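You operate a simulated robot arm through the tools that you are given. There is no shell and no other tool. Be economical: measure what you need, move in short steps, check, and stop when the job is done.

The job below is to be done with a simulated two-armed robot. You get a single attempt, and the scene is never put back.

JOB
Take the valve from the steel table and put it on top of the parts carton there. Pick up the green-collar nozzle with one hand, pass it to the other hand and put it on the top shelf of the parts rack. Any order will do. Set down upright: green-collar nozzle.
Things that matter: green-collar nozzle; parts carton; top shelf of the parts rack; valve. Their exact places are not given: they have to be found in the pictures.

The check looks at the end state, three seconds after you hand in, the way a careful person would. Anything else that was tipped, shoved, dropped, spilled or broken makes it a failure.

ROBOT AND FRAMES
Two 7-joint arms with two-finger parallel grippers on one trunk, on a base that drives. Base frame: it is fixed to the floor where the robot stands at the start and does not move with it; the origin is under the middle of the robot, x ahead of it, y to its left, z up; the surface under the hand at the start is at about z = 0.8. Lengths are in m, angles in degrees, forces in N, time in s.
The left shoulder is at the start at [0.05, 0.187, 1.085], the right one opposite. With the tool pointing down near the work surface each hand reaches from about 0.1 to 0.66 m from the robot's upright axis, wherever it stands, measured 20 degrees to its own side. Places, roughly: top shelf of the parts rack [1.8, -0.2, 0.9]. Payload 3.43 kg a hand.
The tool frame of a hand sits at the grasp point between the pads (the TCP): z along the fingers, y along the line on which they close. The tips reach 0.03 m beyond it. Largest opening 0.094 m; finger width 0.028, thickness 0.01; the body of the gripper, 0.05 by 0.096 m, starts 0.055 m behind the TCP.
Orientation is told as [roll, pitch, yaw] about the base's x, y, z axes, in that order, counted from this pose: with the fingers straight down and closing along the base's y, the tool's x points along the base's -x, its y along +y and its z along -z.

CONTROLS
- The arms move only by the tool apply_moves. It takes "left_deltas", "right_deltas" or both (then of equal length, played together; a hand with none holds still); each is a list of rows, each a list of 7 numbers: the shift along the base's x, y, z in units of 25 mm (1.0 is 25 mm), then the turn, a rotation vector about the base's x, y, z in units of 4 degrees (1.0 is 4 degrees), then the opening, from 0 (shut) to 1 (fully open). In form: [[dx, dy, dz, ax, ay, az, jaw], ...]. A call has 1 to 10 rows; each row shifts and turns the commanded pose from where the row before left it. A call with a number of a shift or a turn outside -1 to 1 is refused whole. Rows are played at 5 a second. More than 0.05 m and 8.6 degrees between two rows, or a gripper value outside its range, and nothing of the call is played. Where a pose cannot be reached the arm comes as near as it can. A force on the tool above 40 N (or 10 N above the force at the start of the call, whichever is more), or a blocked arm, ends the call early, and 0.2 s more pass. Each finger travels about 0.153 m/s and halts on what it meets, pressing with about 26 N; the grip force reading is that of the motor and also rises with nothing between the fingers. The clock runs only during rows and for 0.2 s after the last one: add rows that do not move to give the fingers time. It gives the time, the measured TCP pose, the force on the tool (base axes), the opening and the grip force at its end, in the units of the frame above (readings bear some noise), with the torque about the TCP (base axes, N m) and any sound that the robot's microphone picked up.
- Cameras (640 x 400 px; columns grow to the right, rows downward): "scene" is now at [0.1484, 0.0097, 1.2603]; the picture's right is [0.11, -0.99, 0.00], its down [-0.45, -0.05, -0.89] and it looks along [0.89, 0.10, -0.45] (base axes); focal length 255 px, centre (320, 200). "left" rides on the left gripper at [0.076, -0.014, -0.102] in its tool frame; the picture's right is [0.18, 0.98, 0.00], its down [-0.75, 0.14, -0.64] and it looks along [-0.63, 0.12, 0.77] (tool axes); focal length 243 px, centre (320, 200). "right" rides on the right gripper at [0.076, 0.014, -0.103] in its tool frame; the picture's right is [-0.18, 0.98, 0.00], its down [-0.75, -0.14, -0.64] and it looks along [-0.63, -0.12, 0.77] (tool axes); focal length 243 px, centre (320, 200).
- camera(camera): a new picture of that camera. It takes no simulated time.
- lift_body(by): slides the trunk up (or, below 0, down) by that many m; the arms and the scene camera ride with it, the base frame stays. It gives what a move gives, with no picture.
- steer(legs): drives the robot by 1 to 6 legs, each [ahead, left, turn to the left] in m, m and degrees, along the robot's own axes; the way and the turn of a leg run together, so that a leg with both is an arc; at most 1.5 m and 180 degrees a leg. The arms and the cameras ride along, it lands a little off, and it stops where it bumps. It gives what a move gives.
- head_to(pan, tilt): turns the head with the scene camera to pan (to the left, within 80 degrees either way) and tilt (down, from -29 to 69), counted from straight ahead of the robot. It gives what a move gives.
- probe_pixels(camera, pixels): for up to 12 pixels [column, row] of the newest picture of that camera ("zoom" is the newest enlarged one), the place [x, y, z] in the base frame of the surface seen there, good to about 0.003 m. It takes no simulated time.
- enlarge(camera, box): a new picture of the part [left, top, right, bottom] of that camera's present view, enlarged. It takes no simulated time.
- sign_off(): hands the job in; it is judged then, once.

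Keep the steps short. Do not move on a guess: measure, check each grasp and each placing, and mend mistakes. In all there are 110 turns and 108 pictures (those below and enlarged ones count). Leave the grippers open and the arms clear of the work at the hand-in unless told otherwise, and finish with a single line.

The tools are called after "Call:" as a command line: name --argument value ..., lists and objects as JSON in quotes. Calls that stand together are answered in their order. apply_moves: Moves the arms, as the interface text tells. Its arguments: {"type":"object","properties":{"left_deltas":{"type":"array","items":{"type":"array","items":{"type":"number"}}},"right_deltas":{"type":"array","items":{"type":"array","items":{"type":"number"}}}},"required":[]} The other tools are called the same way: lift_body (by) slides the trunk up or down; steer (legs) drives the base; head_to (pan, tilt) turns the head that bears the scene camera; camera (camera) takes a picture; probe_pixels (camera, pixels) gives the place of the surface under pixels of a picture; enlarge (camera, box) takes an enlarged picture of a part of a camera's view; sign_off () hands the job in.

At the start:

```text
time_s: 0.0
left_ee_pos: [0.4433, 0.3126, 1.0945]
left_ee_rot: [0.0, 0.1, 0.1]
left_contact_force: [-0.6, 0.1, -0.9]
left_moment: [0.01, 0.05, -0.05]
left_grip_width: 0.094
left_finger_force: 0.1
right_ee_pos: [0.5409, -0.1552, 1.173]
right_ee_rot: [0.1, 0.0, 0.0]
right_contact_force: [0.4, 1.3, 0.8]
right_moment: [-0.01, 0.02, -0.02]
right_grip_width: 0.094
right_finger_force: 0.2
trunk travel left (down, up): [-0.3, 0.132]
robot x, y, heading: [-0.0001, -0.0007, 0.0]
head pan, tilt: [6.6, 27.0]
```

scene: 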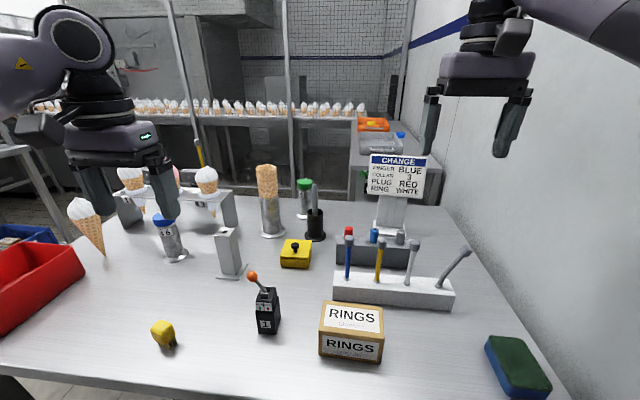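
right: 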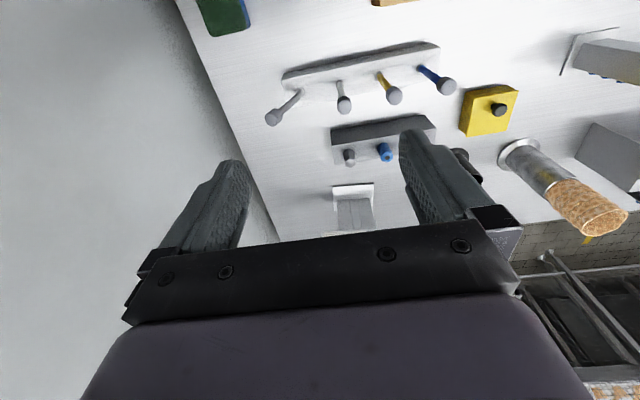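
left: 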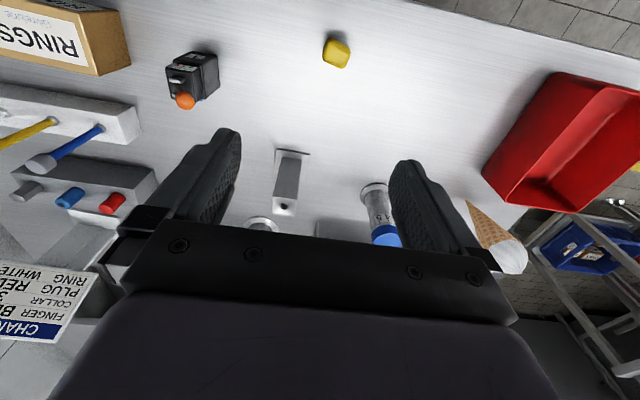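

I'll look closer at the middle of the table: the black box with an orange lever at (266,305) may be the valve, the RINGS box at (352,330) the carton, and the green thing at (304,195) the nozzle.

Call:
enlarge --camera "scene" --box '[220, 150, 420, 275]'

Call:
enlarge --camera "scene" --box '[220, 250, 420, 375]'

Call:
enlarge --camera "scene" --box '[300, 90, 460, 190]'

```text
3.20 times, centred on (320, 212) of scene
```

zoom: 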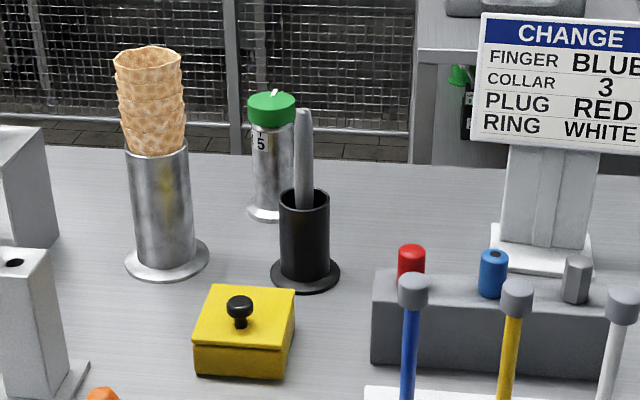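

```text
3.20 times, centred on (320, 312) of scene
```

zoom: 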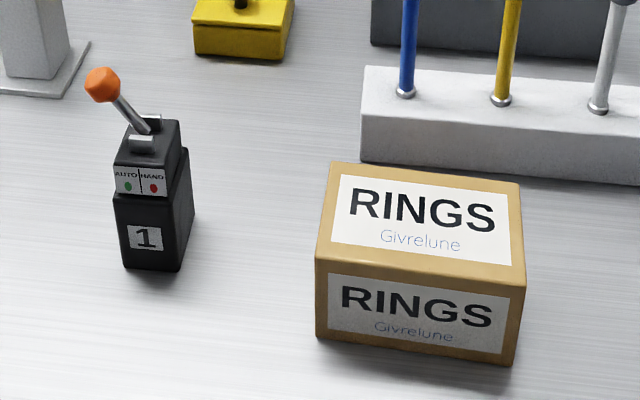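

```text
4.00 times, centred on (380, 140) of scene
```

zoom: 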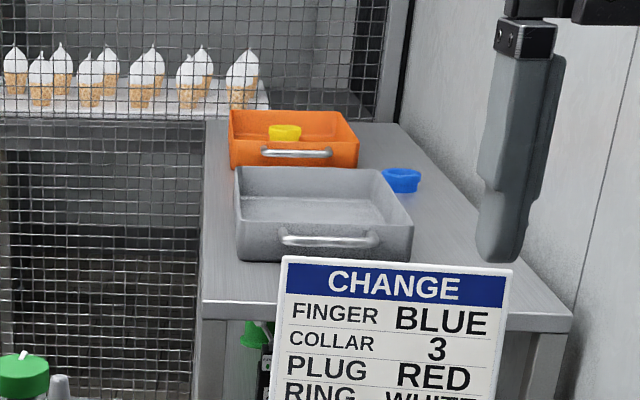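

I'll enlarge the left half for the other candidates and probe the main objects.

Call:
enlarge --camera "scene" --box '[60, 150, 260, 275]'

Call:
probe_pixels --camera "scene" --pixels '[[304, 181], [304, 188], [302, 198], [302, 216], [314, 190], [315, 225], [252, 276], [266, 293], [265, 328], [352, 310], [271, 200], [300, 260]]'

Call:
probe_pixels --camera "scene" --pixels '[[323, 303], [381, 306], [320, 328], [383, 339], [330, 301], [377, 304], [258, 330], [275, 332], [370, 130], [400, 137], [420, 150], [375, 155]]'

Call:
enlarge --camera "scene" --box '[240, 265, 290, 340]'

```text
3.20 times, centred on (160, 212) of scene
```

zoom: 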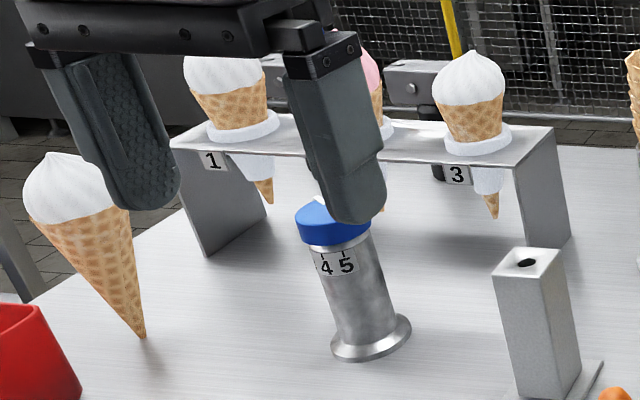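

```text
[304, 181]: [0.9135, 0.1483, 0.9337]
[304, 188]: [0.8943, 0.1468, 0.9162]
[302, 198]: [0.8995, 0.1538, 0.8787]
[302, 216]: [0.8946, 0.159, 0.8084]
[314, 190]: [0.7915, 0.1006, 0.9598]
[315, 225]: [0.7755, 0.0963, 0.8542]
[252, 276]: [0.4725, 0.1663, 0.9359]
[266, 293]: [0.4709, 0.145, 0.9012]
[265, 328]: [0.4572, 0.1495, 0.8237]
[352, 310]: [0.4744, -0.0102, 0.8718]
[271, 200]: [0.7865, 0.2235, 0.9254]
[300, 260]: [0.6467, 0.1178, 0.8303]
```

```text
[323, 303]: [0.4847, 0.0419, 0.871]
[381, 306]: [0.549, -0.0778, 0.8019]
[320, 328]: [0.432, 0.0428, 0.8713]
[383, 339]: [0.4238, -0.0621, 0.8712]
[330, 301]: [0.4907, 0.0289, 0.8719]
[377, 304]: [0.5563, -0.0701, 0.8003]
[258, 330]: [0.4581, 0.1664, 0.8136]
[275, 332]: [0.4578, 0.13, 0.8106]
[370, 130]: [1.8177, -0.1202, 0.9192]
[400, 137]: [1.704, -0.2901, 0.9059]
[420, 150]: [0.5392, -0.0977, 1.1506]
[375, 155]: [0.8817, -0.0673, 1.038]
```

```text
5.33 times, centred on (265, 302) of scene
```

zoom: 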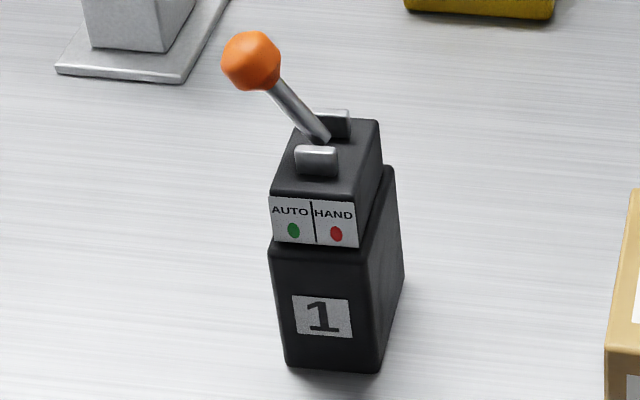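

The valve (black, orange lever) is at about (0.48,0.147), the carton top is z=0.871 at about (0.46,-0.01), and the green-collar nozzle is at about (0.91,0.155). I'll look down to see the table front edge and sideways to see where I can drive.

Call:
head_to --pan 0 --tilt 60

Call:
camera --camera "scene"

Call:
head_to --pan 65 --tilt 35

Call:
camera --camera "scene"

Call:
head_to --pan -60 --tilt 35

Call:
camera --camera "scene"

```text
time_s: 1.0
left_ee_pos: [0.4456, 0.3129, 1.0958]
left_ee_rot: [-0.1, 0.0, 0.1]
left_contact_force: [0.8, -0.6, 0.0]
left_moment: [-0.01, -0.04, 0.04]
left_grip_width: 0.094
left_finger_force: 0.0
right_ee_pos: [0.5423, -0.1563, 1.175]
right_ee_rot: [0.0, 0.0, 0.0]
right_contact_force: [0.7, -0.1, -0.1]
right_moment: [0.01, 0.0, 0.01]
right_grip_width: 0.0941
right_finger_force: 0.0
trunk travel left (down, up): [-0.3, 0.132]
robot x, y, heading: [-0.0001, 0.0015, 0.0]
head pan, tilt: [0.0, 60.0]
```

```text
99 pictures are left
```

scene: 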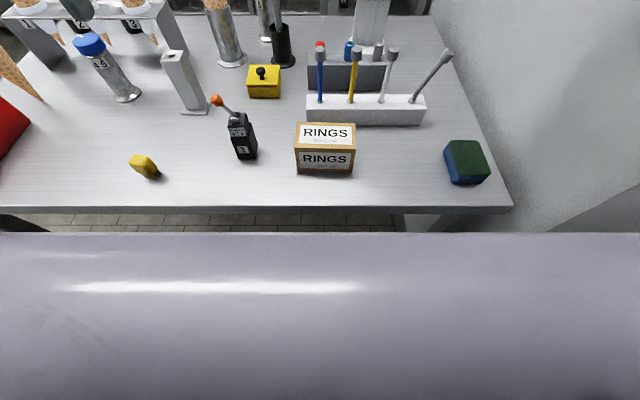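

```text
time_s: 2.3
left_ee_pos: [0.4444, 0.312, 1.0961]
left_ee_rot: [0.0, 0.1, 0.1]
left_contact_force: [0.2, -0.3, 0.1]
left_moment: [-0.02, 0.0, 0.02]
left_grip_width: 0.0939
left_finger_force: 0.0
right_ee_pos: [0.5423, -0.1557, 1.1738]
right_ee_rot: [0.0, 0.0, 0.1]
right_contact_force: [-0.1, -0.5, -0.5]
right_moment: [0.02, -0.02, 0.02]
right_grip_width: 0.0938
right_finger_force: 0.0
trunk travel left (down, up): [-0.3, 0.132]
robot x, y, heading: [-0.0007, 0.0002, -0.2]
head pan, tilt: [65.0, 35.0]
```

```text
98 pictures are left
```

scene: 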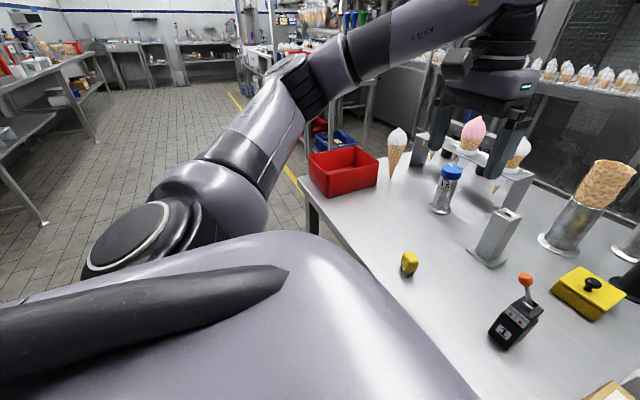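

```text
time_s: 4.4
left_ee_pos: [0.4439, 0.313, 1.0952]
left_ee_rot: [0.1, 0.0, 0.2]
left_contact_force: [0.4, 0.2, 0.0]
left_moment: [0.0, 0.0, -0.01]
left_grip_width: 0.0942
left_finger_force: 0.0
right_ee_pos: [0.5407, -0.1562, 1.1747]
right_ee_rot: [0.0, 0.0, 0.1]
right_contact_force: [-0.6, 0.0, 0.1]
right_moment: [0.03, 0.01, 0.03]
right_grip_width: 0.0939
right_finger_force: 0.0
trunk travel left (down, up): [-0.3, 0.132]
robot x, y, heading: [-0.0017, -0.001, 0.2]
head pan, tilt: [-60.0, 35.0]
```

```text
97 pictures are left
```

scene: 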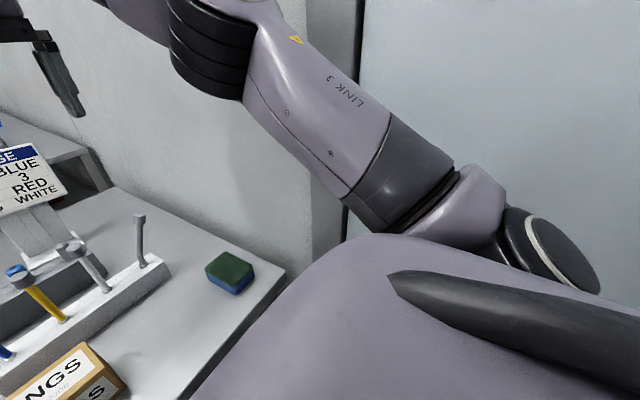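

The wall closes off the right; the left side is free. I'll look ahead and probe the back edge of the table, the rack and the guards.

Call:
head_to --pan 0 --tilt 20

Call:
camera --camera "scene"

Call:
probe_pixels --camera "scene" --pixels '[[250, 191], [330, 191], [490, 225], [355, 155], [400, 180], [345, 195], [270, 60], [240, 160], [300, 110], [100, 110], [60, 210], [390, 100]]'

Call:
head_to --pan 40 --tilt 20

Call:
camera --camera "scene"

```text
time_s: 5.7
left_ee_pos: [0.4444, 0.3133, 1.0956]
left_ee_rot: [0.1, 0.0, 0.0]
left_contact_force: [0.5, -0.4, 0.4]
left_moment: [0.01, 0.0, 0.0]
left_grip_width: 0.0939
left_finger_force: 0.2
right_ee_pos: [0.5404, -0.1555, 1.1741]
right_ee_rot: [0.0, 0.0, 0.0]
right_contact_force: [-0.3, 0.1, 0.2]
right_moment: [-0.03, 0.0, 0.0]
right_grip_width: 0.0939
right_finger_force: 0.1
trunk travel left (down, up): [-0.3, 0.132]
robot x, y, heading: [0.0008, 0.0011, -0.1]
head pan, tilt: [0.0, 20.0]
```

```text
96 pictures are left
```

scene: 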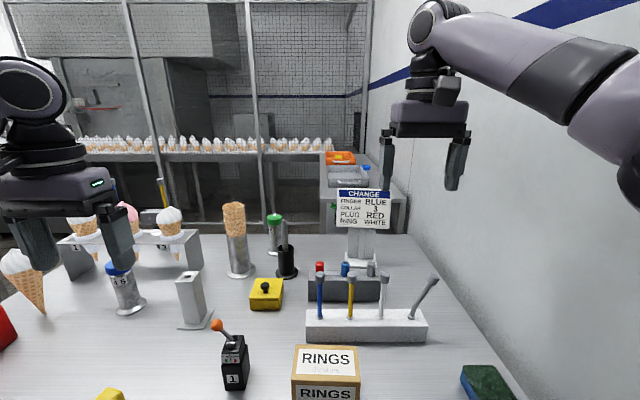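

```text
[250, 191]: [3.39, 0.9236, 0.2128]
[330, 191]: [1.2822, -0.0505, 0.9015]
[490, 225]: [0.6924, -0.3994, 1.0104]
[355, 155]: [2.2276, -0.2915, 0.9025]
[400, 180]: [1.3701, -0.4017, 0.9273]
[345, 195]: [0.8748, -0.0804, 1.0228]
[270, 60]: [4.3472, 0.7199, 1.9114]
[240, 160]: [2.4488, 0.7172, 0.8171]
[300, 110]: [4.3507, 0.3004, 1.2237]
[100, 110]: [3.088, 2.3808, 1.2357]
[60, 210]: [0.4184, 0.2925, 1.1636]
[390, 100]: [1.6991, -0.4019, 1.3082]
```

```text
time_s: 6.8
left_ee_pos: [0.4444, 0.3134, 1.0952]
left_ee_rot: [0.1, 0.1, 0.1]
left_contact_force: [0.3, 0.3, 0.4]
left_moment: [-0.05, -0.01, -0.03]
left_grip_width: 0.0943
left_finger_force: 0.1
right_ee_pos: [0.5418, -0.1555, 1.1748]
right_ee_rot: [0.0, 0.0, 0.0]
right_contact_force: [-0.2, 0.2, 0.3]
right_moment: [-0.01, 0.01, 0.01]
right_grip_width: 0.0941
right_finger_force: 0.0
trunk travel left (down, up): [-0.3, 0.132]
robot x, y, heading: [0.0012, -0.0023, -0.2]
head pan, tilt: [40.0, 20.0]
```

```text
95 pictures are left
```

scene: 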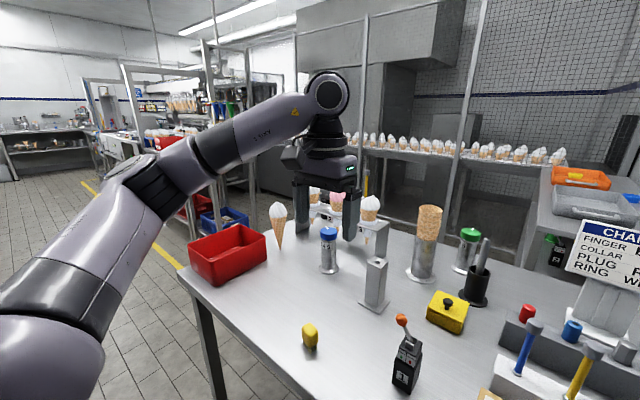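

The rack stands at x≥1.28 along the right wall, so I'll reach it later around the left of the table. First the valve: I'll point the head at it and measure its body.

Call:
head_to --pan 10 --tilt 50

Call:
camera --camera "scene"

```text
time_s: 7.7
left_ee_pos: [0.4442, 0.3128, 1.0964]
left_ee_rot: [-0.1, 0.0, 0.1]
left_contact_force: [-0.2, -0.8, -0.6]
left_moment: [-0.04, 0.01, 0.02]
left_grip_width: 0.094
left_finger_force: 0.1
right_ee_pos: [0.5425, -0.1547, 1.1739]
right_ee_rot: [0.0, 0.1, 0.0]
right_contact_force: [0.4, 0.4, -0.5]
right_moment: [-0.03, 0.04, -0.03]
right_grip_width: 0.0941
right_finger_force: 0.0
trunk travel left (down, up): [-0.3, 0.132]
robot x, y, heading: [-0.0035, 0.001, -0.1]
head pan, tilt: [10.0, 50.0]
```

```text
94 pictures are left
```

scene: 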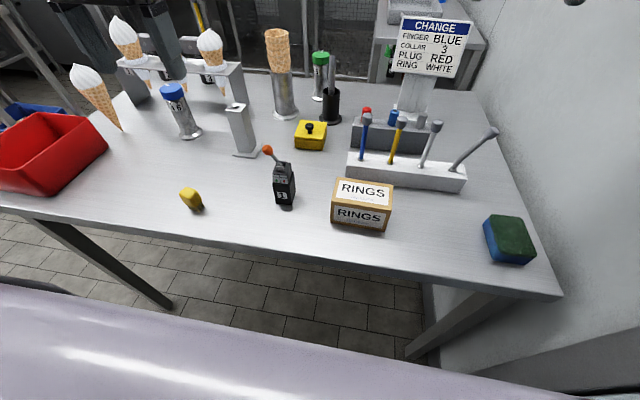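

Call:
enlarge --camera "scene" --box '[240, 130, 320, 220]'

Call:
enlarge --camera "scene" --box '[240, 140, 400, 240]'

Call:
probe_pixels --camera "scene" --pixels '[[340, 179], [391, 190], [334, 202], [391, 207], [362, 192], [200, 232], [400, 258], [287, 205], [276, 203], [293, 202], [40, 205], [540, 278]]'

```text
4.44 times, centred on (280, 175) of scene
```

zoom: 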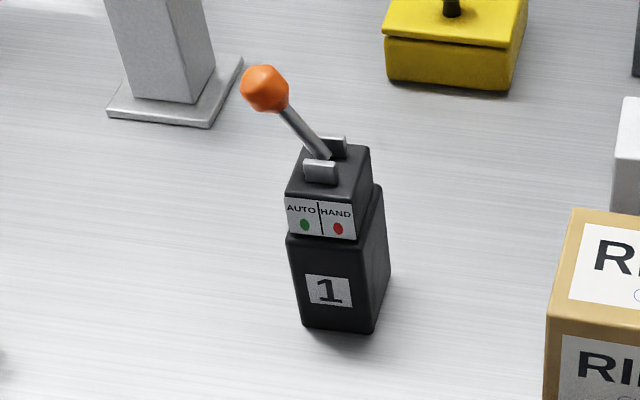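

```text
4.00 times, centred on (320, 190) of scene
```

zoom: 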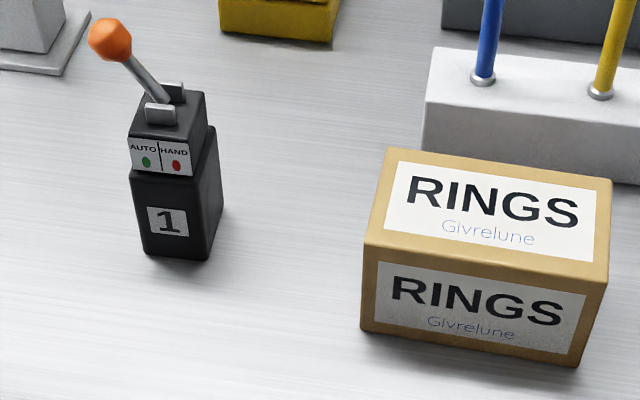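

```text
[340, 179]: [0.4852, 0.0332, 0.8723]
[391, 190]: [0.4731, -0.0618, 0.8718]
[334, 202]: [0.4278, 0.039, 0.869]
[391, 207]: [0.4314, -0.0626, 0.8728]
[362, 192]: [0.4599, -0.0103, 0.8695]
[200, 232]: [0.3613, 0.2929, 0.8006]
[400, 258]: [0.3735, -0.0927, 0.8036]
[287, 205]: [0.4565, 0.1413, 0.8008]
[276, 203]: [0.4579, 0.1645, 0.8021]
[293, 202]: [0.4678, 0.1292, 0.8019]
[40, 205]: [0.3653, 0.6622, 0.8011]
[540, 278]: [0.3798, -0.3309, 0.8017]
```

I'll probe valve corners on the latest enlarged picture.

Call:
probe_pixels --camera "zoom" --pixels '[[136, 182], [200, 184], [145, 248], [204, 256], [221, 205], [214, 135], [140, 120], [188, 126], [200, 98], [112, 40], [134, 66], [158, 96]]'

Call:
probe_pixels --camera "zoom" --pixels '[[160, 114], [178, 90], [368, 238], [602, 276], [396, 152], [606, 184], [212, 240], [219, 150], [203, 130], [150, 135], [362, 330], [570, 365]]'

```text
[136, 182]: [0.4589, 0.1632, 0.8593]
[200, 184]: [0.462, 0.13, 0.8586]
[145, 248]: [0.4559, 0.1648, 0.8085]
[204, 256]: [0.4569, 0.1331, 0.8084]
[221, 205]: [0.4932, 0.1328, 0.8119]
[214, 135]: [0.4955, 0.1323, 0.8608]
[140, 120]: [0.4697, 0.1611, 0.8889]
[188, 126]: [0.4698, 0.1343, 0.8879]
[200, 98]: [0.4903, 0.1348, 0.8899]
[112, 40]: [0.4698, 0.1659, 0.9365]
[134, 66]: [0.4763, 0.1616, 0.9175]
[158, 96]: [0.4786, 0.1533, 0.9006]
```

```text
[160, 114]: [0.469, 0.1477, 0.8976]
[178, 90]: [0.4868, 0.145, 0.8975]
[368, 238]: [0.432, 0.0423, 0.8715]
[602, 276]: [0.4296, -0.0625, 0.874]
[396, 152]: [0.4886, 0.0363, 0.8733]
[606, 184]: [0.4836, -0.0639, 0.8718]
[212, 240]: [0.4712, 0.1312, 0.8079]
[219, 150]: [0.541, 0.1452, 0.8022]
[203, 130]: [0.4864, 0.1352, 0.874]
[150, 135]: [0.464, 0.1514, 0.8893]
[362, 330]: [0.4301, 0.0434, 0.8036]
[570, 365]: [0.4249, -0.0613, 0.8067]
```

The valve body spans x 0.458–0.497 and y 0.131–0.166, with its top at 0.889 and the lever above. To stay clear of the lever I'll tilt the left hand 40° so the fingers point forward and down, and bring it back and above the valve first.

Call:
apply_moves --left_deltas '[[-0.216, -0.66, -0.38, 0, -1, 0, 1], [-0.216, -0.66, -0.38, 0, -1, 0, 1], [-0.216, -0.66, -0.38, 0, -1, 0, 1], [-0.216, -0.66, -0.38, 0, -1, 0, 1], [-0.216, -0.66, -0.38, 0, -1, 0, 1], [-0.216, -0.66, -0.38, 0, -1, 0, 1], [-0.216, -0.66, -0.38, 0, -1, 0, 1], [-0.216, -0.66, -0.38, 0, -1, 0, 1], [-0.216, -0.66, -0.38, 0, -1, 0, 1], [-0.216, -0.66, -0.38, 0, -1, 0, 1]]'

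Call:
camera --camera "left"

Call:
camera --camera "scene"

```text
time_s: 9.9
left_ee_pos: [0.3913, 0.1477, 0.9996]
left_ee_rot: [-0.1, -40.1, 0.2]
left_contact_force: [0.1, 0.4, -0.3]
left_moment: [0.01, -0.03, 0.01]
left_grip_width: 0.094
left_finger_force: 0.1
right_ee_pos: [0.5416, -0.156, 1.1749]
right_ee_rot: [0.1, 0.0, 0.0]
right_contact_force: [0.0, -0.3, 0.2]
right_moment: [0.01, 0.03, -0.02]
right_grip_width: 0.094
right_finger_force: 0.0
trunk travel left (down, up): [-0.3, 0.132]
robot x, y, heading: [-0.0005, -0.002, -0.0]
head pan, tilt: [10.0, 50.0]
```

```text
91 pictures are left
```

left: 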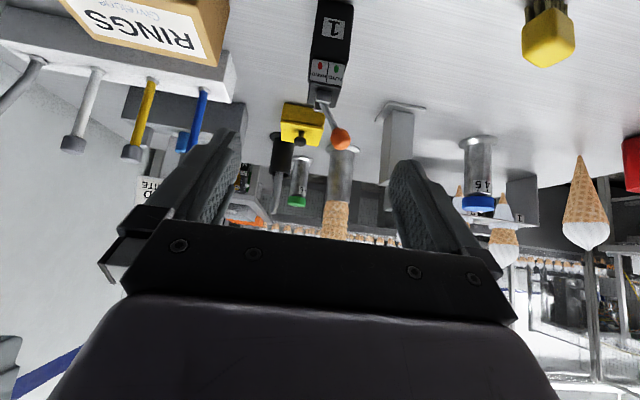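

```text
90 pictures are left
```

scene: 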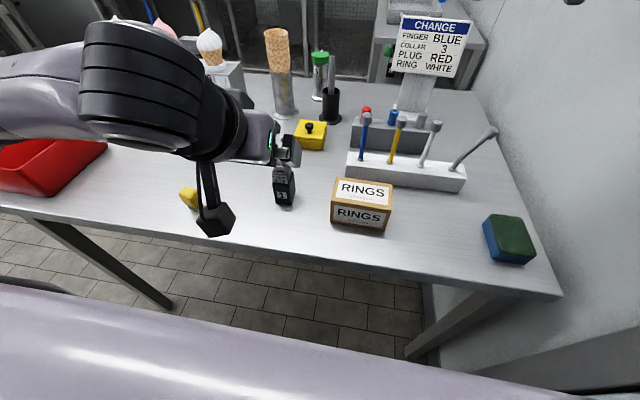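

The hand is 40° tilted and lined up in y. I'll go to the standoff and then straight along the fingers to z≈0.84.

Call:
apply_moves --left_deltas '[[0.17, 0, -0.8, 0, 0, 0, 1], [0.17, 0, -0.8, 0, 0, 0, 1], [0.17, 0, -0.8, 0, 0, 0, 1], [0.17, 0, -0.8, 0, 0, 0, 1], [0.53, 0, -0.64, 0, 0, 0, 1], [0.53, 0, -0.64, 0, 0, 0, 1], [0.53, 0, -0.64, 0, 0, 0, 1], [0.53, 0, -0.64, 0, 0, 0, 1], [0.53, 0, -0.64, 0, 0, 0, 1], [0, 0, 0, 0, 0, 0, 1]]'

Call:
camera --camera "left"

Call:
camera --camera "scene"

```text
time_s: 12.1
left_ee_pos: [0.472, 0.1488, 0.8419]
left_ee_rot: [0.0, -40.0, 0.0]
left_contact_force: [-0.2, -0.1, 0.0]
left_moment: [0.0, 0.0, 0.02]
left_grip_width: 0.0939
left_finger_force: 0.0
right_ee_pos: [0.5405, -0.1557, 1.1743]
right_ee_rot: [0.1, 0.0, 0.0]
right_contact_force: [0.4, 0.2, 0.2]
right_moment: [-0.01, 0.03, 0.02]
right_grip_width: 0.094
right_finger_force: 0.0
trunk travel left (down, up): [-0.3, 0.132]
robot x, y, heading: [0.0002, 0.0007, -0.2]
head pan, tilt: [10.0, 50.0]
```

```text
89 pictures are left
```

left: 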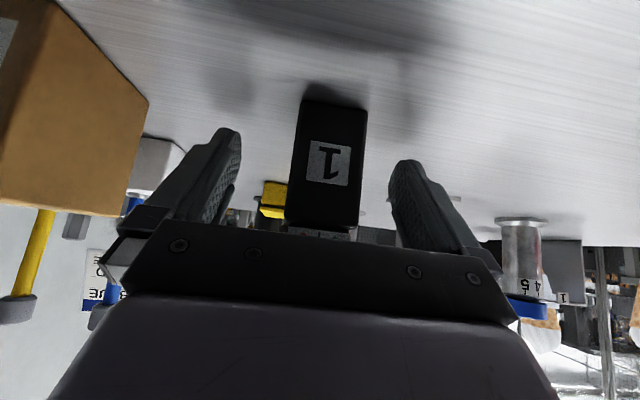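

```text
88 pictures are left
```

scene: 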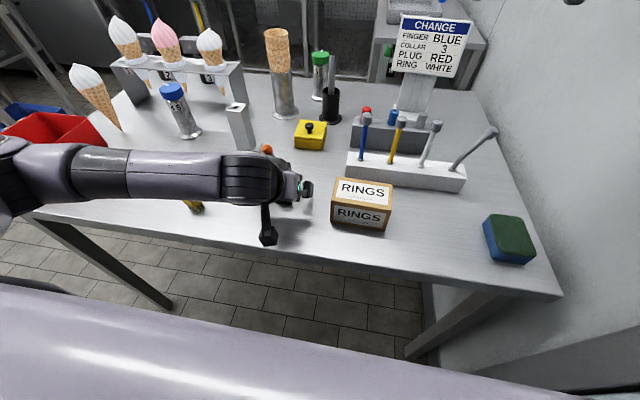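

The valve is centred between the fingers, so I'll close.

Call:
apply_moves --left_deltas '[[0, 0, 0, 0, 0, 0, 0.5], [0, 0, 0, 0, 0, 0, 0.2], [0, 0, 0, 0, 0, 0, 0.2], [0, 0, 0, 0, 0, 0, 0.2]]'

```text
time_s: 13.1
left_ee_pos: [0.4712, 0.1495, 0.8414]
left_ee_rot: [-0.1, -40.0, 0.0]
left_contact_force: [-0.1, 0.7, -0.8]
left_moment: [-0.03, -0.06, -0.02]
left_grip_width: 0.0398
left_finger_force: 26.0
right_ee_pos: [0.5417, -0.1548, 1.1745]
right_ee_rot: [0.0, 0.0, 0.0]
right_contact_force: [-0.1, 0.2, 0.1]
right_moment: [-0.01, 0.01, 0.03]
right_grip_width: 0.094
right_finger_force: 0.0
trunk travel left (down, up): [-0.3, 0.132]
robot x, y, heading: [0.001, 0.0033, 0.2]
head pan, tilt: [10.0, 50.0]
```

Gripped at 0.040 with 26 N. I'll lift straight up about 11 cm.

Call:
apply_moves --left_deltas '[[0, 0, 0.4, 0, 0, 0, 0.2], [0, 0, 0.8, 0, 0, 0, 0.2], [0, 0, 0.8, 0, 0, 0, 0.2], [0, 0, 0.8, 0, 0, 0, 0.2], [0, 0, 0.8, 0, 0, 0, 0.2], [0, 0, 0.8, 0, 0, 0, 0.2], [0, 0, 0, 0, 0, 0, 0.2]]'

Call:
camera --camera "left"

Call:
camera --camera "scene"

```text
time_s: 14.7
left_ee_pos: [0.4747, 0.1468, 0.9523]
left_ee_rot: [-0.1, -40.0, 0.1]
left_contact_force: [-0.4, 0.0, -1.5]
left_moment: [-0.01, -0.01, -0.01]
left_grip_width: 0.04
left_finger_force: 26.2
right_ee_pos: [0.5414, -0.155, 1.1727]
right_ee_rot: [0.0, 0.0, 0.0]
right_contact_force: [0.2, -0.7, -0.1]
right_moment: [0.0, -0.01, 0.01]
right_grip_width: 0.0939
right_finger_force: 0.0
trunk travel left (down, up): [-0.3, 0.132]
robot x, y, heading: [0.0007, -0.0003, 0.1]
head pan, tilt: [10.0, 50.0]
```

```text
87 pictures are left
```

left: 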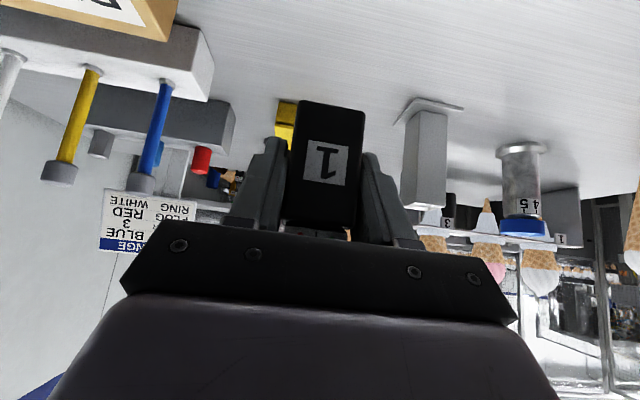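

```text
86 pictures are left
```

scene: 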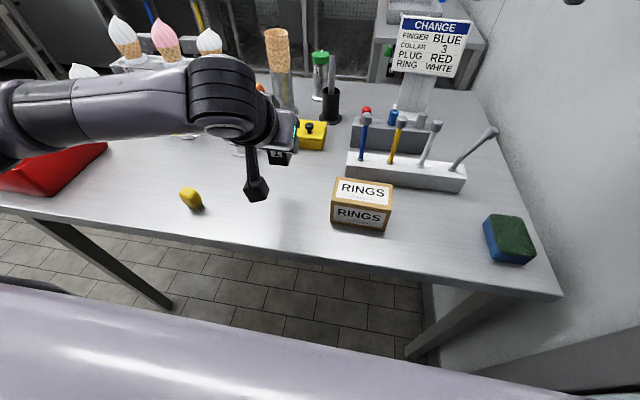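

The valve is held with its bottom about 0.911 high. I'll move sideways to above the carton centre and check there.

Call:
apply_moves --left_deltas '[[-0.1, -0.78, 0, 0, 0, 0, 0.2], [-0.1, -0.78, 0, 0, 0, 0, 0.2], [-0.1, -0.78, 0, 0, 0, 0, 0.2], [-0.1, -0.78, 0, 0, 0, 0, 0.2], [-0.1, -0.78, 0, 0, 0, 0, 0.2], [-0.1, -0.78, 0, 0, 0, 0, 0.2], [-0.1, -0.78, 0, 0, 0, 0, 0.2], [-0.1, -0.78, 0, 0, 0, 0, 0.2], [0, 0, 0, 0, 0, 0, 0.2]]'

Call:
camera --camera "scene"

Call:
camera --camera "left"

```text
time_s: 16.7
left_ee_pos: [0.4524, -0.0083, 0.95]
left_ee_rot: [-0.1, -40.0, 0.1]
left_contact_force: [0.2, 1.3, -1.5]
left_moment: [0.01, 0.03, -0.01]
left_grip_width: 0.0404
left_finger_force: 26.0
right_ee_pos: [0.5414, -0.1561, 1.1734]
right_ee_rot: [0.0, 0.0, 0.0]
right_contact_force: [-0.3, -1.0, 0.1]
right_moment: [-0.01, 0.05, -0.01]
right_grip_width: 0.0944
right_finger_force: 0.0
trunk travel left (down, up): [-0.3, 0.132]
robot x, y, heading: [0.0018, -0.0026, -0.1]
head pan, tilt: [10.0, 50.0]
```

```text
85 pictures are left
```

scene: 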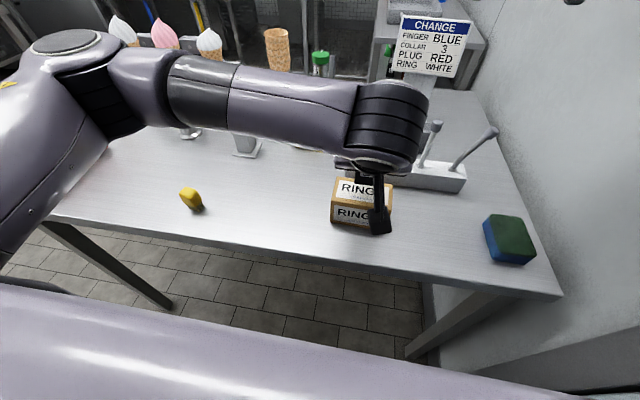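

```text
84 pictures are left
```

left: 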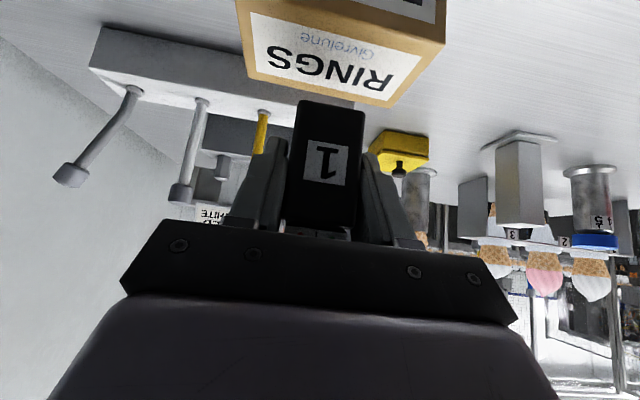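

Position is right (valve centre ≈ (0.459,-0.009)). I'll lower gently toward the expected contact at TCP z≈0.913.

Call:
apply_moves --left_deltas '[[0, 0, -0.5, 0, 0, 0, 0.2], [0, 0, -0.4, 0, 0, 0, 0.2], [0, 0, -0.3, 0, 0, 0, 0.2], [0, 0, -0.12, 0, 0, 0, 0.2], [0, 0, -0.06, 0, 0, 0, 0.2], [0, 0, 0, 0, 0, 0, 0.2]]'

Call:
camera --camera "left"

```text
time_s: 18.1
left_ee_pos: [0.4547, -0.0086, 0.9157]
left_ee_rot: [-0.1, -40.0, 0.2]
left_contact_force: [0.3, -0.4, -1.6]
left_moment: [0.01, 0.02, 0.0]
left_grip_width: 0.0398
left_finger_force: 25.9
right_ee_pos: [0.5408, -0.1557, 1.1738]
right_ee_rot: [0.0, 0.0, 0.0]
right_contact_force: [0.4, 0.2, -1.4]
right_moment: [0.01, -0.02, -0.02]
right_grip_width: 0.0941
right_finger_force: 0.2
trunk travel left (down, up): [-0.3, 0.132]
robot x, y, heading: [0.0045, -0.0048, 0.3]
head pan, tilt: [10.0, 50.0]
```

```text
83 pictures are left
```

left: 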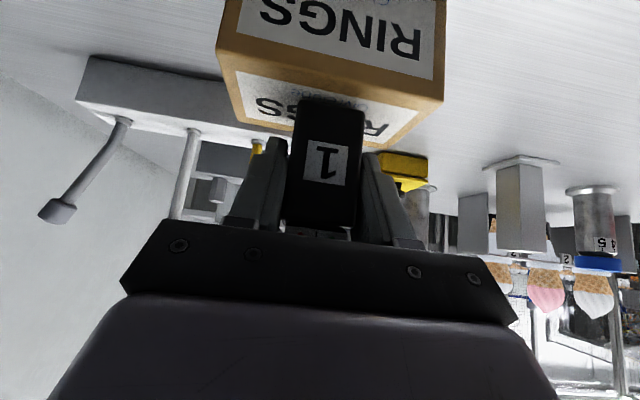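

No contact yet. I'll go down a millimetre at a time.

Call:
apply_moves --left_deltas '[[0, 0, -0.05, 0, 0, 0, 0.2], [0, 0, -0.04, 0, 0, 0, 0.2], [0, 0, 0, 0, 0, 0, 0.2]]'

```text
time_s: 18.9
left_ee_pos: [0.4531, -0.007, 0.9136]
left_ee_rot: [0.0, -40.0, 0.0]
left_contact_force: [-0.5, 0.6, -1.6]
left_moment: [0.01, 0.03, 0.0]
left_grip_width: 0.0399
left_finger_force: 26.9
right_ee_pos: [0.54, -0.1555, 1.1749]
right_ee_rot: [0.1, 0.1, 0.1]
right_contact_force: [-0.8, 0.8, -0.1]
right_moment: [-0.01, 0.0, 0.02]
right_grip_width: 0.0941
right_finger_force: 0.0
trunk travel left (down, up): [-0.3, 0.132]
robot x, y, heading: [0.0011, 0.0011, 0.1]
head pan, tilt: [10.0, 50.0]
```

Call:
apply_moves --left_deltas '[[0, 0, -0.05, 0, 0, 0, 0.2], [0, 0, 0, 0, 0, 0, 0.2]]'

```text
time_s: 19.5
left_ee_pos: [0.4534, -0.0085, 0.9124]
left_ee_rot: [-0.1, -40.0, 0.1]
left_contact_force: [-0.3, -0.1, -1.5]
left_moment: [0.0, 0.02, 0.01]
left_grip_width: 0.0397
left_finger_force: 25.7
right_ee_pos: [0.5418, -0.1553, 1.1736]
right_ee_rot: [0.0, 0.1, 0.0]
right_contact_force: [0.2, 0.1, -0.9]
right_moment: [0.0, 0.0, -0.01]
right_grip_width: 0.0938
right_finger_force: 0.3
trunk travel left (down, up): [-0.3, 0.132]
robot x, y, heading: [-0.0029, 0.0016, -0.1]
head pan, tilt: [10.0, 50.0]
```

Call:
apply_moves --left_deltas '[[0, 0, -0.05, 0, 0, 0, 0.2], [0, 0, 0, 0, 0, 0, 0.2]]'

Call:
enlarge --camera "left" --box '[220, 60, 440, 220]'

```text
time_s: 20.1
left_ee_pos: [0.4535, -0.0069, 0.9117]
left_ee_rot: [-0.1, -40.0, 0.1]
left_contact_force: [0.2, 0.6, -0.2]
left_moment: [-0.01, -0.04, -0.01]
left_grip_width: 0.0399
left_finger_force: 25.8
right_ee_pos: [0.5408, -0.1562, 1.175]
right_ee_rot: [0.0, 0.0, 0.1]
right_contact_force: [0.7, -0.2, -0.4]
right_moment: [-0.01, 0.0, 0.01]
right_grip_width: 0.0939
right_finger_force: 0.1
trunk travel left (down, up): [-0.3, 0.132]
robot x, y, heading: [0.0023, 0.0003, 0.2]
head pan, tilt: [10.0, 50.0]
```

```text
2.50 times, centred on (330, 140) of left
```

zoom: 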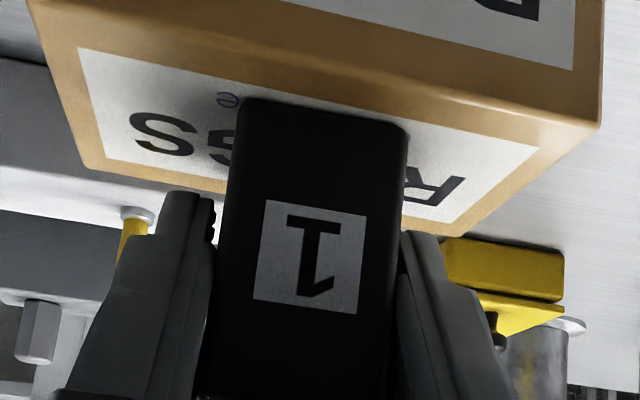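

The weight (1.5 N) has gone off the hand, so the valve rests on the carton. I'll open slowly.

Call:
apply_moves --left_deltas '[[0, 0, 0, 0, 0, 0, 0.44], [0, 0, 0, 0, 0, 0, 0.55], [0, 0, 0, 0, 0, 0, 0.75], [0, 0, 0, 0, 0, 0, 1], [0, 0, 0, 0, 0, 0, 1]]'

Call:
camera --camera "left"

```text
time_s: 21.3
left_ee_pos: [0.4536, -0.0076, 0.91]
left_ee_rot: [0.0, -40.0, 0.2]
left_contact_force: [-0.6, 0.8, 0.7]
left_moment: [0.01, 0.01, -0.05]
left_grip_width: 0.094
left_finger_force: 0.1
right_ee_pos: [0.5418, -0.1568, 1.1742]
right_ee_rot: [0.0, 0.0, 0.1]
right_contact_force: [-0.2, 0.8, -0.5]
right_moment: [0.0, 0.02, 0.01]
right_grip_width: 0.0939
right_finger_force: 0.0
trunk travel left (down, up): [-0.3, 0.132]
robot x, y, heading: [0.0011, -0.0022, -0.1]
head pan, tilt: [10.0, 50.0]
```

```text
81 pictures are left
```

left: 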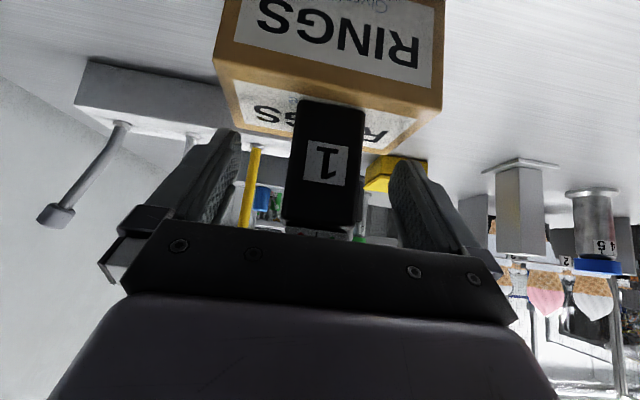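

Released and standing. I'll back out along the finger axis, then up.

Call:
apply_moves --left_deltas '[[-0.52, 0, 0.62, 0, 0, 0, 1], [-0.52, 0, 0.62, 0, 0, 0, 1], [-0.52, 0, 0.62, 0, 0, 0, 1], [-0.52, 0, 0.62, 0, 0, 0, 1], [-0.52, 0, 0.62, 0, 0, 0, 1], [-0.3, 0.8, 0.6, 0, 0, 0, 1], [0, 1, 0.5, 0, 0, 0, 1], [0, 1, 0.5, 0, 0, 0, 1], [0, 1, 0.5, 0, 0, 0, 1], [0, 1, 0.5, 0, 0, 0, 1]]'

Call:
camera --camera "scene"

Call:
enlarge --camera "scene" --box '[300, 120, 430, 240]'

```text
time_s: 23.5
left_ee_pos: [0.3823, 0.1134, 1.0553]
left_ee_rot: [-0.2, -40.0, 0.2]
left_contact_force: [0.4, 0.7, 0.4]
left_moment: [-0.01, -0.01, -0.04]
left_grip_width: 0.0939
left_finger_force: 0.1
right_ee_pos: [0.5404, -0.155, 1.1743]
right_ee_rot: [0.0, 0.0, 0.0]
right_contact_force: [0.5, 0.5, -0.1]
right_moment: [0.03, -0.02, 0.0]
right_grip_width: 0.0938
right_finger_force: 0.0
trunk travel left (down, up): [-0.3, 0.132]
robot x, y, heading: [-0.0001, -0.0002, 0.1]
head pan, tilt: [10.0, 50.0]
```

```text
80 pictures are left
```

scene: 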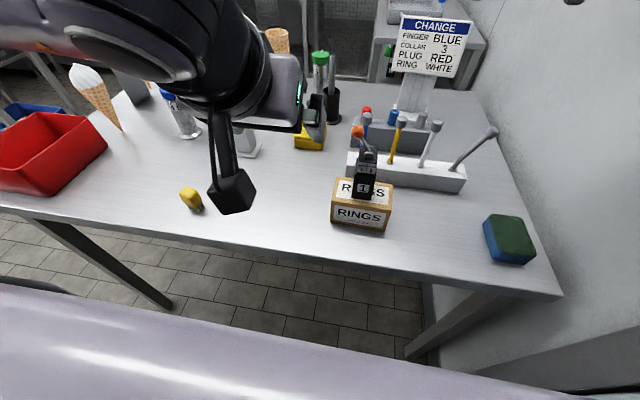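

```text
3.33 times, centred on (365, 180) of scene
```

zoom: 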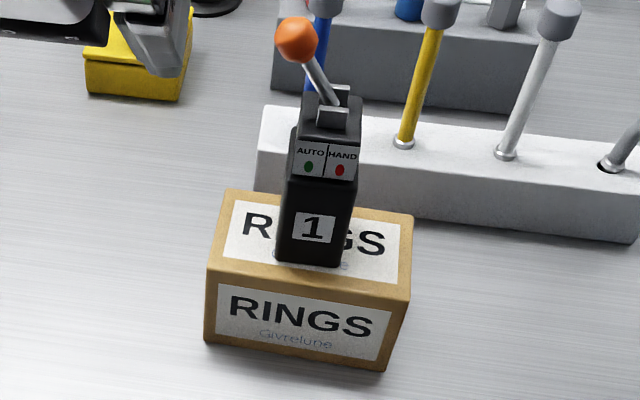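

The valve stands upright on the carton. Next I'll map the free space behind the table for driving: clear the left hand from view by looking ahead and left.

Call:
apply_moves --left_deltas '[[-0.5, 0.3, 0.4, 0, 1, 0, 1], [-0.5, 0.3, 0.4, 0, 1, 0, 1], [-0.5, 0.3, 0.4, 0, 1, 0, 1], [-0.5, 0.3, 0.4, 0, 1, 0, 1], [-0.5, 0.3, 0.4, 0, 1, 0, 1], [0, 0.3, 0.4, 0, 1, 0, 1], [0, 0.3, 0, 0, 1, 0, 1], [0, 0.3, 0, 0, 1, 0, 1], [0, 0.3, 0, 0, 1, 0, 1], [0, 0.3, 0, 0, 1, 0, 1]]'

Call:
head_to --pan 25 --tilt 15

Call:
camera --camera "scene"

```text
time_s: 25.7
left_ee_pos: [0.3192, 0.187, 1.1134]
left_ee_rot: [0.0, 0.0, -0.1]
left_contact_force: [0.6, -0.5, -0.1]
left_moment: [0.03, 0.0, 0.0]
left_grip_width: 0.094
left_finger_force: 0.1
right_ee_pos: [0.5418, -0.1551, 1.1737]
right_ee_rot: [0.0, -0.1, 0.0]
right_contact_force: [-0.9, -0.3, 0.5]
right_moment: [0.02, 0.0, -0.04]
right_grip_width: 0.0939
right_finger_force: 0.1
trunk travel left (down, up): [-0.3, 0.132]
robot x, y, heading: [-0.0004, 0.0021, -0.1]
head pan, tilt: [10.0, 50.0]
```

```text
time_s: 26.7
left_ee_pos: [0.3186, 0.1857, 1.1124]
left_ee_rot: [0.0, 0.0, 0.0]
left_contact_force: [0.7, -0.5, -0.4]
left_moment: [-0.01, 0.01, 0.01]
left_grip_width: 0.0943
left_finger_force: 0.0
right_ee_pos: [0.541, -0.1557, 1.1743]
right_ee_rot: [-0.1, -0.1, 0.0]
right_contact_force: [-0.7, -0.6, 0.8]
right_moment: [-0.02, 0.06, 0.03]
right_grip_width: 0.0938
right_finger_force: 0.1
trunk travel left (down, up): [-0.3, 0.132]
robot x, y, heading: [0.0021, 0.0001, 0.1]
head pan, tilt: [25.0, 15.0]
```

```text
78 pictures are left
```

scene: 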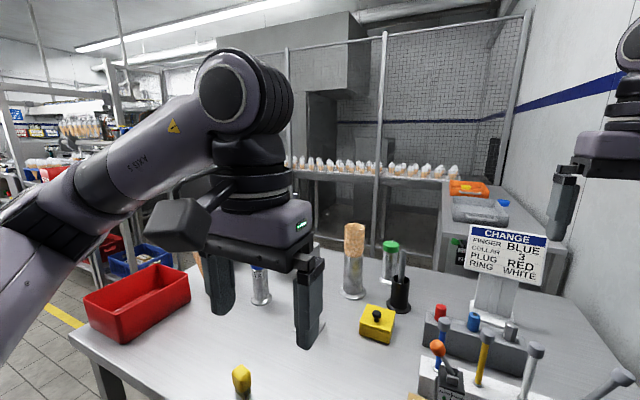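

Call:
probe_pixels --camera "scene" --pixels '[[382, 60], [378, 200], [289, 60], [514, 60], [400, 230], [430, 248], [190, 290], [80, 330], [154, 240], [445, 270], [440, 180], [500, 180]]'

Call:
probe_pixels --camera "scene" --pixels '[[430, 262], [410, 264], [430, 275], [150, 260], [30, 360], [180, 250], [445, 200], [420, 180], [350, 180], [530, 210], [500, 215], [370, 260]]'

```text
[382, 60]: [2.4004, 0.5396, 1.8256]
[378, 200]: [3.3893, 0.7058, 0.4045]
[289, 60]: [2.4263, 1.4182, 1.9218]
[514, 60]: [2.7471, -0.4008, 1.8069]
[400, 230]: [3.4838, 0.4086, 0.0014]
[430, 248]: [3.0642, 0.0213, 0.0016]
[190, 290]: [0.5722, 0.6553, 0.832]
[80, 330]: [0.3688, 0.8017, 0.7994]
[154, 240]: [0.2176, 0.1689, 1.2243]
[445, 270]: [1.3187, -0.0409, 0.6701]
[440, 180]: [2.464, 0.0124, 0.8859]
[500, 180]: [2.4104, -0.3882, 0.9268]
```

```text
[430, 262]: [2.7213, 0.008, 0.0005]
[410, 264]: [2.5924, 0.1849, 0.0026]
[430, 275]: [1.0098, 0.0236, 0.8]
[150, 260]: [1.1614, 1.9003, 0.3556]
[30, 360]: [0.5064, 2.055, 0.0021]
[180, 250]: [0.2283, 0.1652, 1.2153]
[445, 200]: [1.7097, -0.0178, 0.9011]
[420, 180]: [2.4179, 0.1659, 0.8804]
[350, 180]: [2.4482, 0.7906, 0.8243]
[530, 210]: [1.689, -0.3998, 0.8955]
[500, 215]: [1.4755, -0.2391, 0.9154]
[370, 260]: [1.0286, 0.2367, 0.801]
```

Free corridor: table back edge x≈1.05, left end y≈0.83, rack edge y≈-0.03 from x=1.28, guard at x≈2.4, left shelving at about y 1.9. I'll tuck the right hand in, back off 0.3 m, and look left before driving around.

Call:
apply_moves --right_deltas '[[-1, 0, 0, 0, 0, 0, 1], [-1, 0, 0, 0, 0, 0, 1], [-1, 0, 0, 0, 0, 0, 1], [-1, 0, 0, 0, 0, 0, 1], [-1, 0, 0, 0, 0, 0, 1], [-1, 0, 0, 0, 0, 0, 1], [-1, 0, 0, 0, 0, 0, 1], [-1, 0, 0, 0, 0, 0, 1], [-0.5, 0, 0, 0, 0, 0, 1]]'

Call:
steer --legs '[[-0.3, 0, 0]]'

Call:
head_to --pan 65 --tilt 30

Call:
camera --camera "scene"

```text
time_s: 28.5
left_ee_pos: [0.3115, 0.2148, 1.1113]
left_ee_rot: [-1.7, -0.4, 0.5]
left_contact_force: [0.6, 0.3, -1.0]
left_moment: [-0.07, 0.07, 0.0]
left_grip_width: 0.0942
left_finger_force: 0.1
right_ee_pos: [0.3354, -0.077, 1.1662]
right_ee_rot: [-6.7, 1.0, 8.2]
right_contact_force: [0.5, 0.3, 0.6]
right_moment: [0.02, 0.02, -0.04]
right_grip_width: 0.0941
right_finger_force: 0.1
trunk travel left (down, up): [-0.3, 0.132]
robot x, y, heading: [0.0013, 0.0033, 0.4]
head pan, tilt: [25.0, 15.0]
stopped in row 8 (right hand): the arm was blocked; the commanded pose is now the measured one
```

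```text
time_s: 30.5
left_ee_pos: [0.0236, 0.2047, 1.1067]
left_ee_rot: [-1.2, 0.5, 0.3]
left_contact_force: [-0.2, -0.2, -0.8]
left_moment: [0.02, 0.04, -0.03]
left_grip_width: 0.0942
left_finger_force: 0.1
right_ee_pos: [0.0455, -0.0845, 1.1583]
right_ee_rot: [-6.3, 1.8, 8.3]
right_contact_force: [-0.7, -0.5, 0.6]
right_moment: [-0.04, 0.03, 0.01]
right_grip_width: 0.0941
right_finger_force: 0.1
trunk travel left (down, up): [-0.3, 0.132]
robot x, y, heading: [-0.3012, -0.0012, 0.4]
head pan, tilt: [25.0, 15.0]
```

```text
time_s: 31.6
left_ee_pos: [0.0204, 0.2006, 1.1085]
left_ee_rot: [-0.9, 0.3, 0.4]
left_contact_force: [0.5, -0.3, -0.5]
left_moment: [0.0, 0.0, -0.01]
left_grip_width: 0.0941
left_finger_force: 0.0
right_ee_pos: [0.041, -0.0849, 1.1576]
right_ee_rot: [-6.5, 1.9, 9.1]
right_contact_force: [0.3, 0.2, -0.4]
right_moment: [-0.01, -0.01, -0.02]
right_grip_width: 0.0939
right_finger_force: 0.0
trunk travel left (down, up): [-0.3, 0.132]
robot x, y, heading: [-0.3023, 0.0016, 0.4]
head pan, tilt: [65.0, 30.0]
```

```text
77 pictures are left
```

scene: 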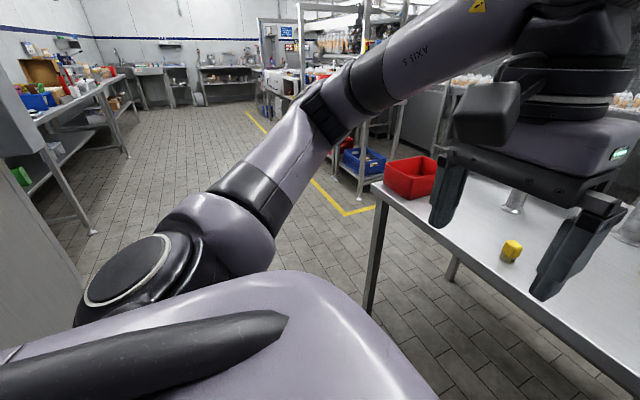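

The hands touched each other; I'll spread them apart and level the right hand, and probe the corridor edges: the blue-bin shelf (370,165), the bench at left (90,230) and the table leg.

Call:
apply_moves --left_deltas '[[0.3, 0.5, 0, 0, 0, 0, 1], [0.3, 0.5, 0, 0, 0, 0, 1], [0.3, 0.5, 0, 0, 0, 0, 1], [0, 0, 0, 0, 0, 0, 1], [0, 0, 0, 0, 0, 0, 1]]' --right_deltas '[[0.5, -0.8, 0, 0, 0, 0, 1], [0.5, -0.8, 0, 0, 0, 0, 1], [0.3, -0.8, 0, 0.8, 0, -1, 1], [0, -0.8, 0, 0.8, 0, -1, 1], [0, 0, 0, 0, 0, 0, 1]]'

Call:
probe_pixels --camera "scene" --pixels '[[350, 185], [365, 200], [347, 215], [92, 232], [378, 205], [340, 260], [250, 250], [150, 190], [358, 155], [310, 180], [366, 310], [30, 200]]'

```text
time_s: 32.6
left_ee_pos: [0.0373, 0.2498, 1.1086]
left_ee_rot: [-1.4, 0.1, 1.1]
left_contact_force: [0.1, 0.8, -0.9]
left_moment: [-0.07, 0.05, 0.01]
left_grip_width: 0.094
left_finger_force: 0.0
right_ee_pos: [0.0569, -0.0894, 1.1539]
right_ee_rot: [-7.5, 1.5, 12.1]
right_contact_force: [1.2, -0.1, 0.4]
right_moment: [0.02, 0.05, -0.02]
right_grip_width: 0.094
right_finger_force: 0.1
trunk travel left (down, up): [-0.3, 0.132]
robot x, y, heading: [-0.3004, 0.0048, 1.0]
head pan, tilt: [65.0, 30.0]
stopped in row 4 (right hand): the arm was blocked; the commanded pose is now the measured one
```

```text
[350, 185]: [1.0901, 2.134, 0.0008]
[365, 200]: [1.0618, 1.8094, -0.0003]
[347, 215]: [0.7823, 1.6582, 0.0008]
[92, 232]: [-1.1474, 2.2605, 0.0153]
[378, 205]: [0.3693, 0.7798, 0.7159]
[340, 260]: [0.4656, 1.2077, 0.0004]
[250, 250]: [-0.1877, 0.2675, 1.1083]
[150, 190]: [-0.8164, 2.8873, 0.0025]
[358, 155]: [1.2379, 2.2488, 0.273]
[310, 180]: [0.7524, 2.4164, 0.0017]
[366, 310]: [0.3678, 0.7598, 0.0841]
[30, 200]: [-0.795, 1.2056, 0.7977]
```

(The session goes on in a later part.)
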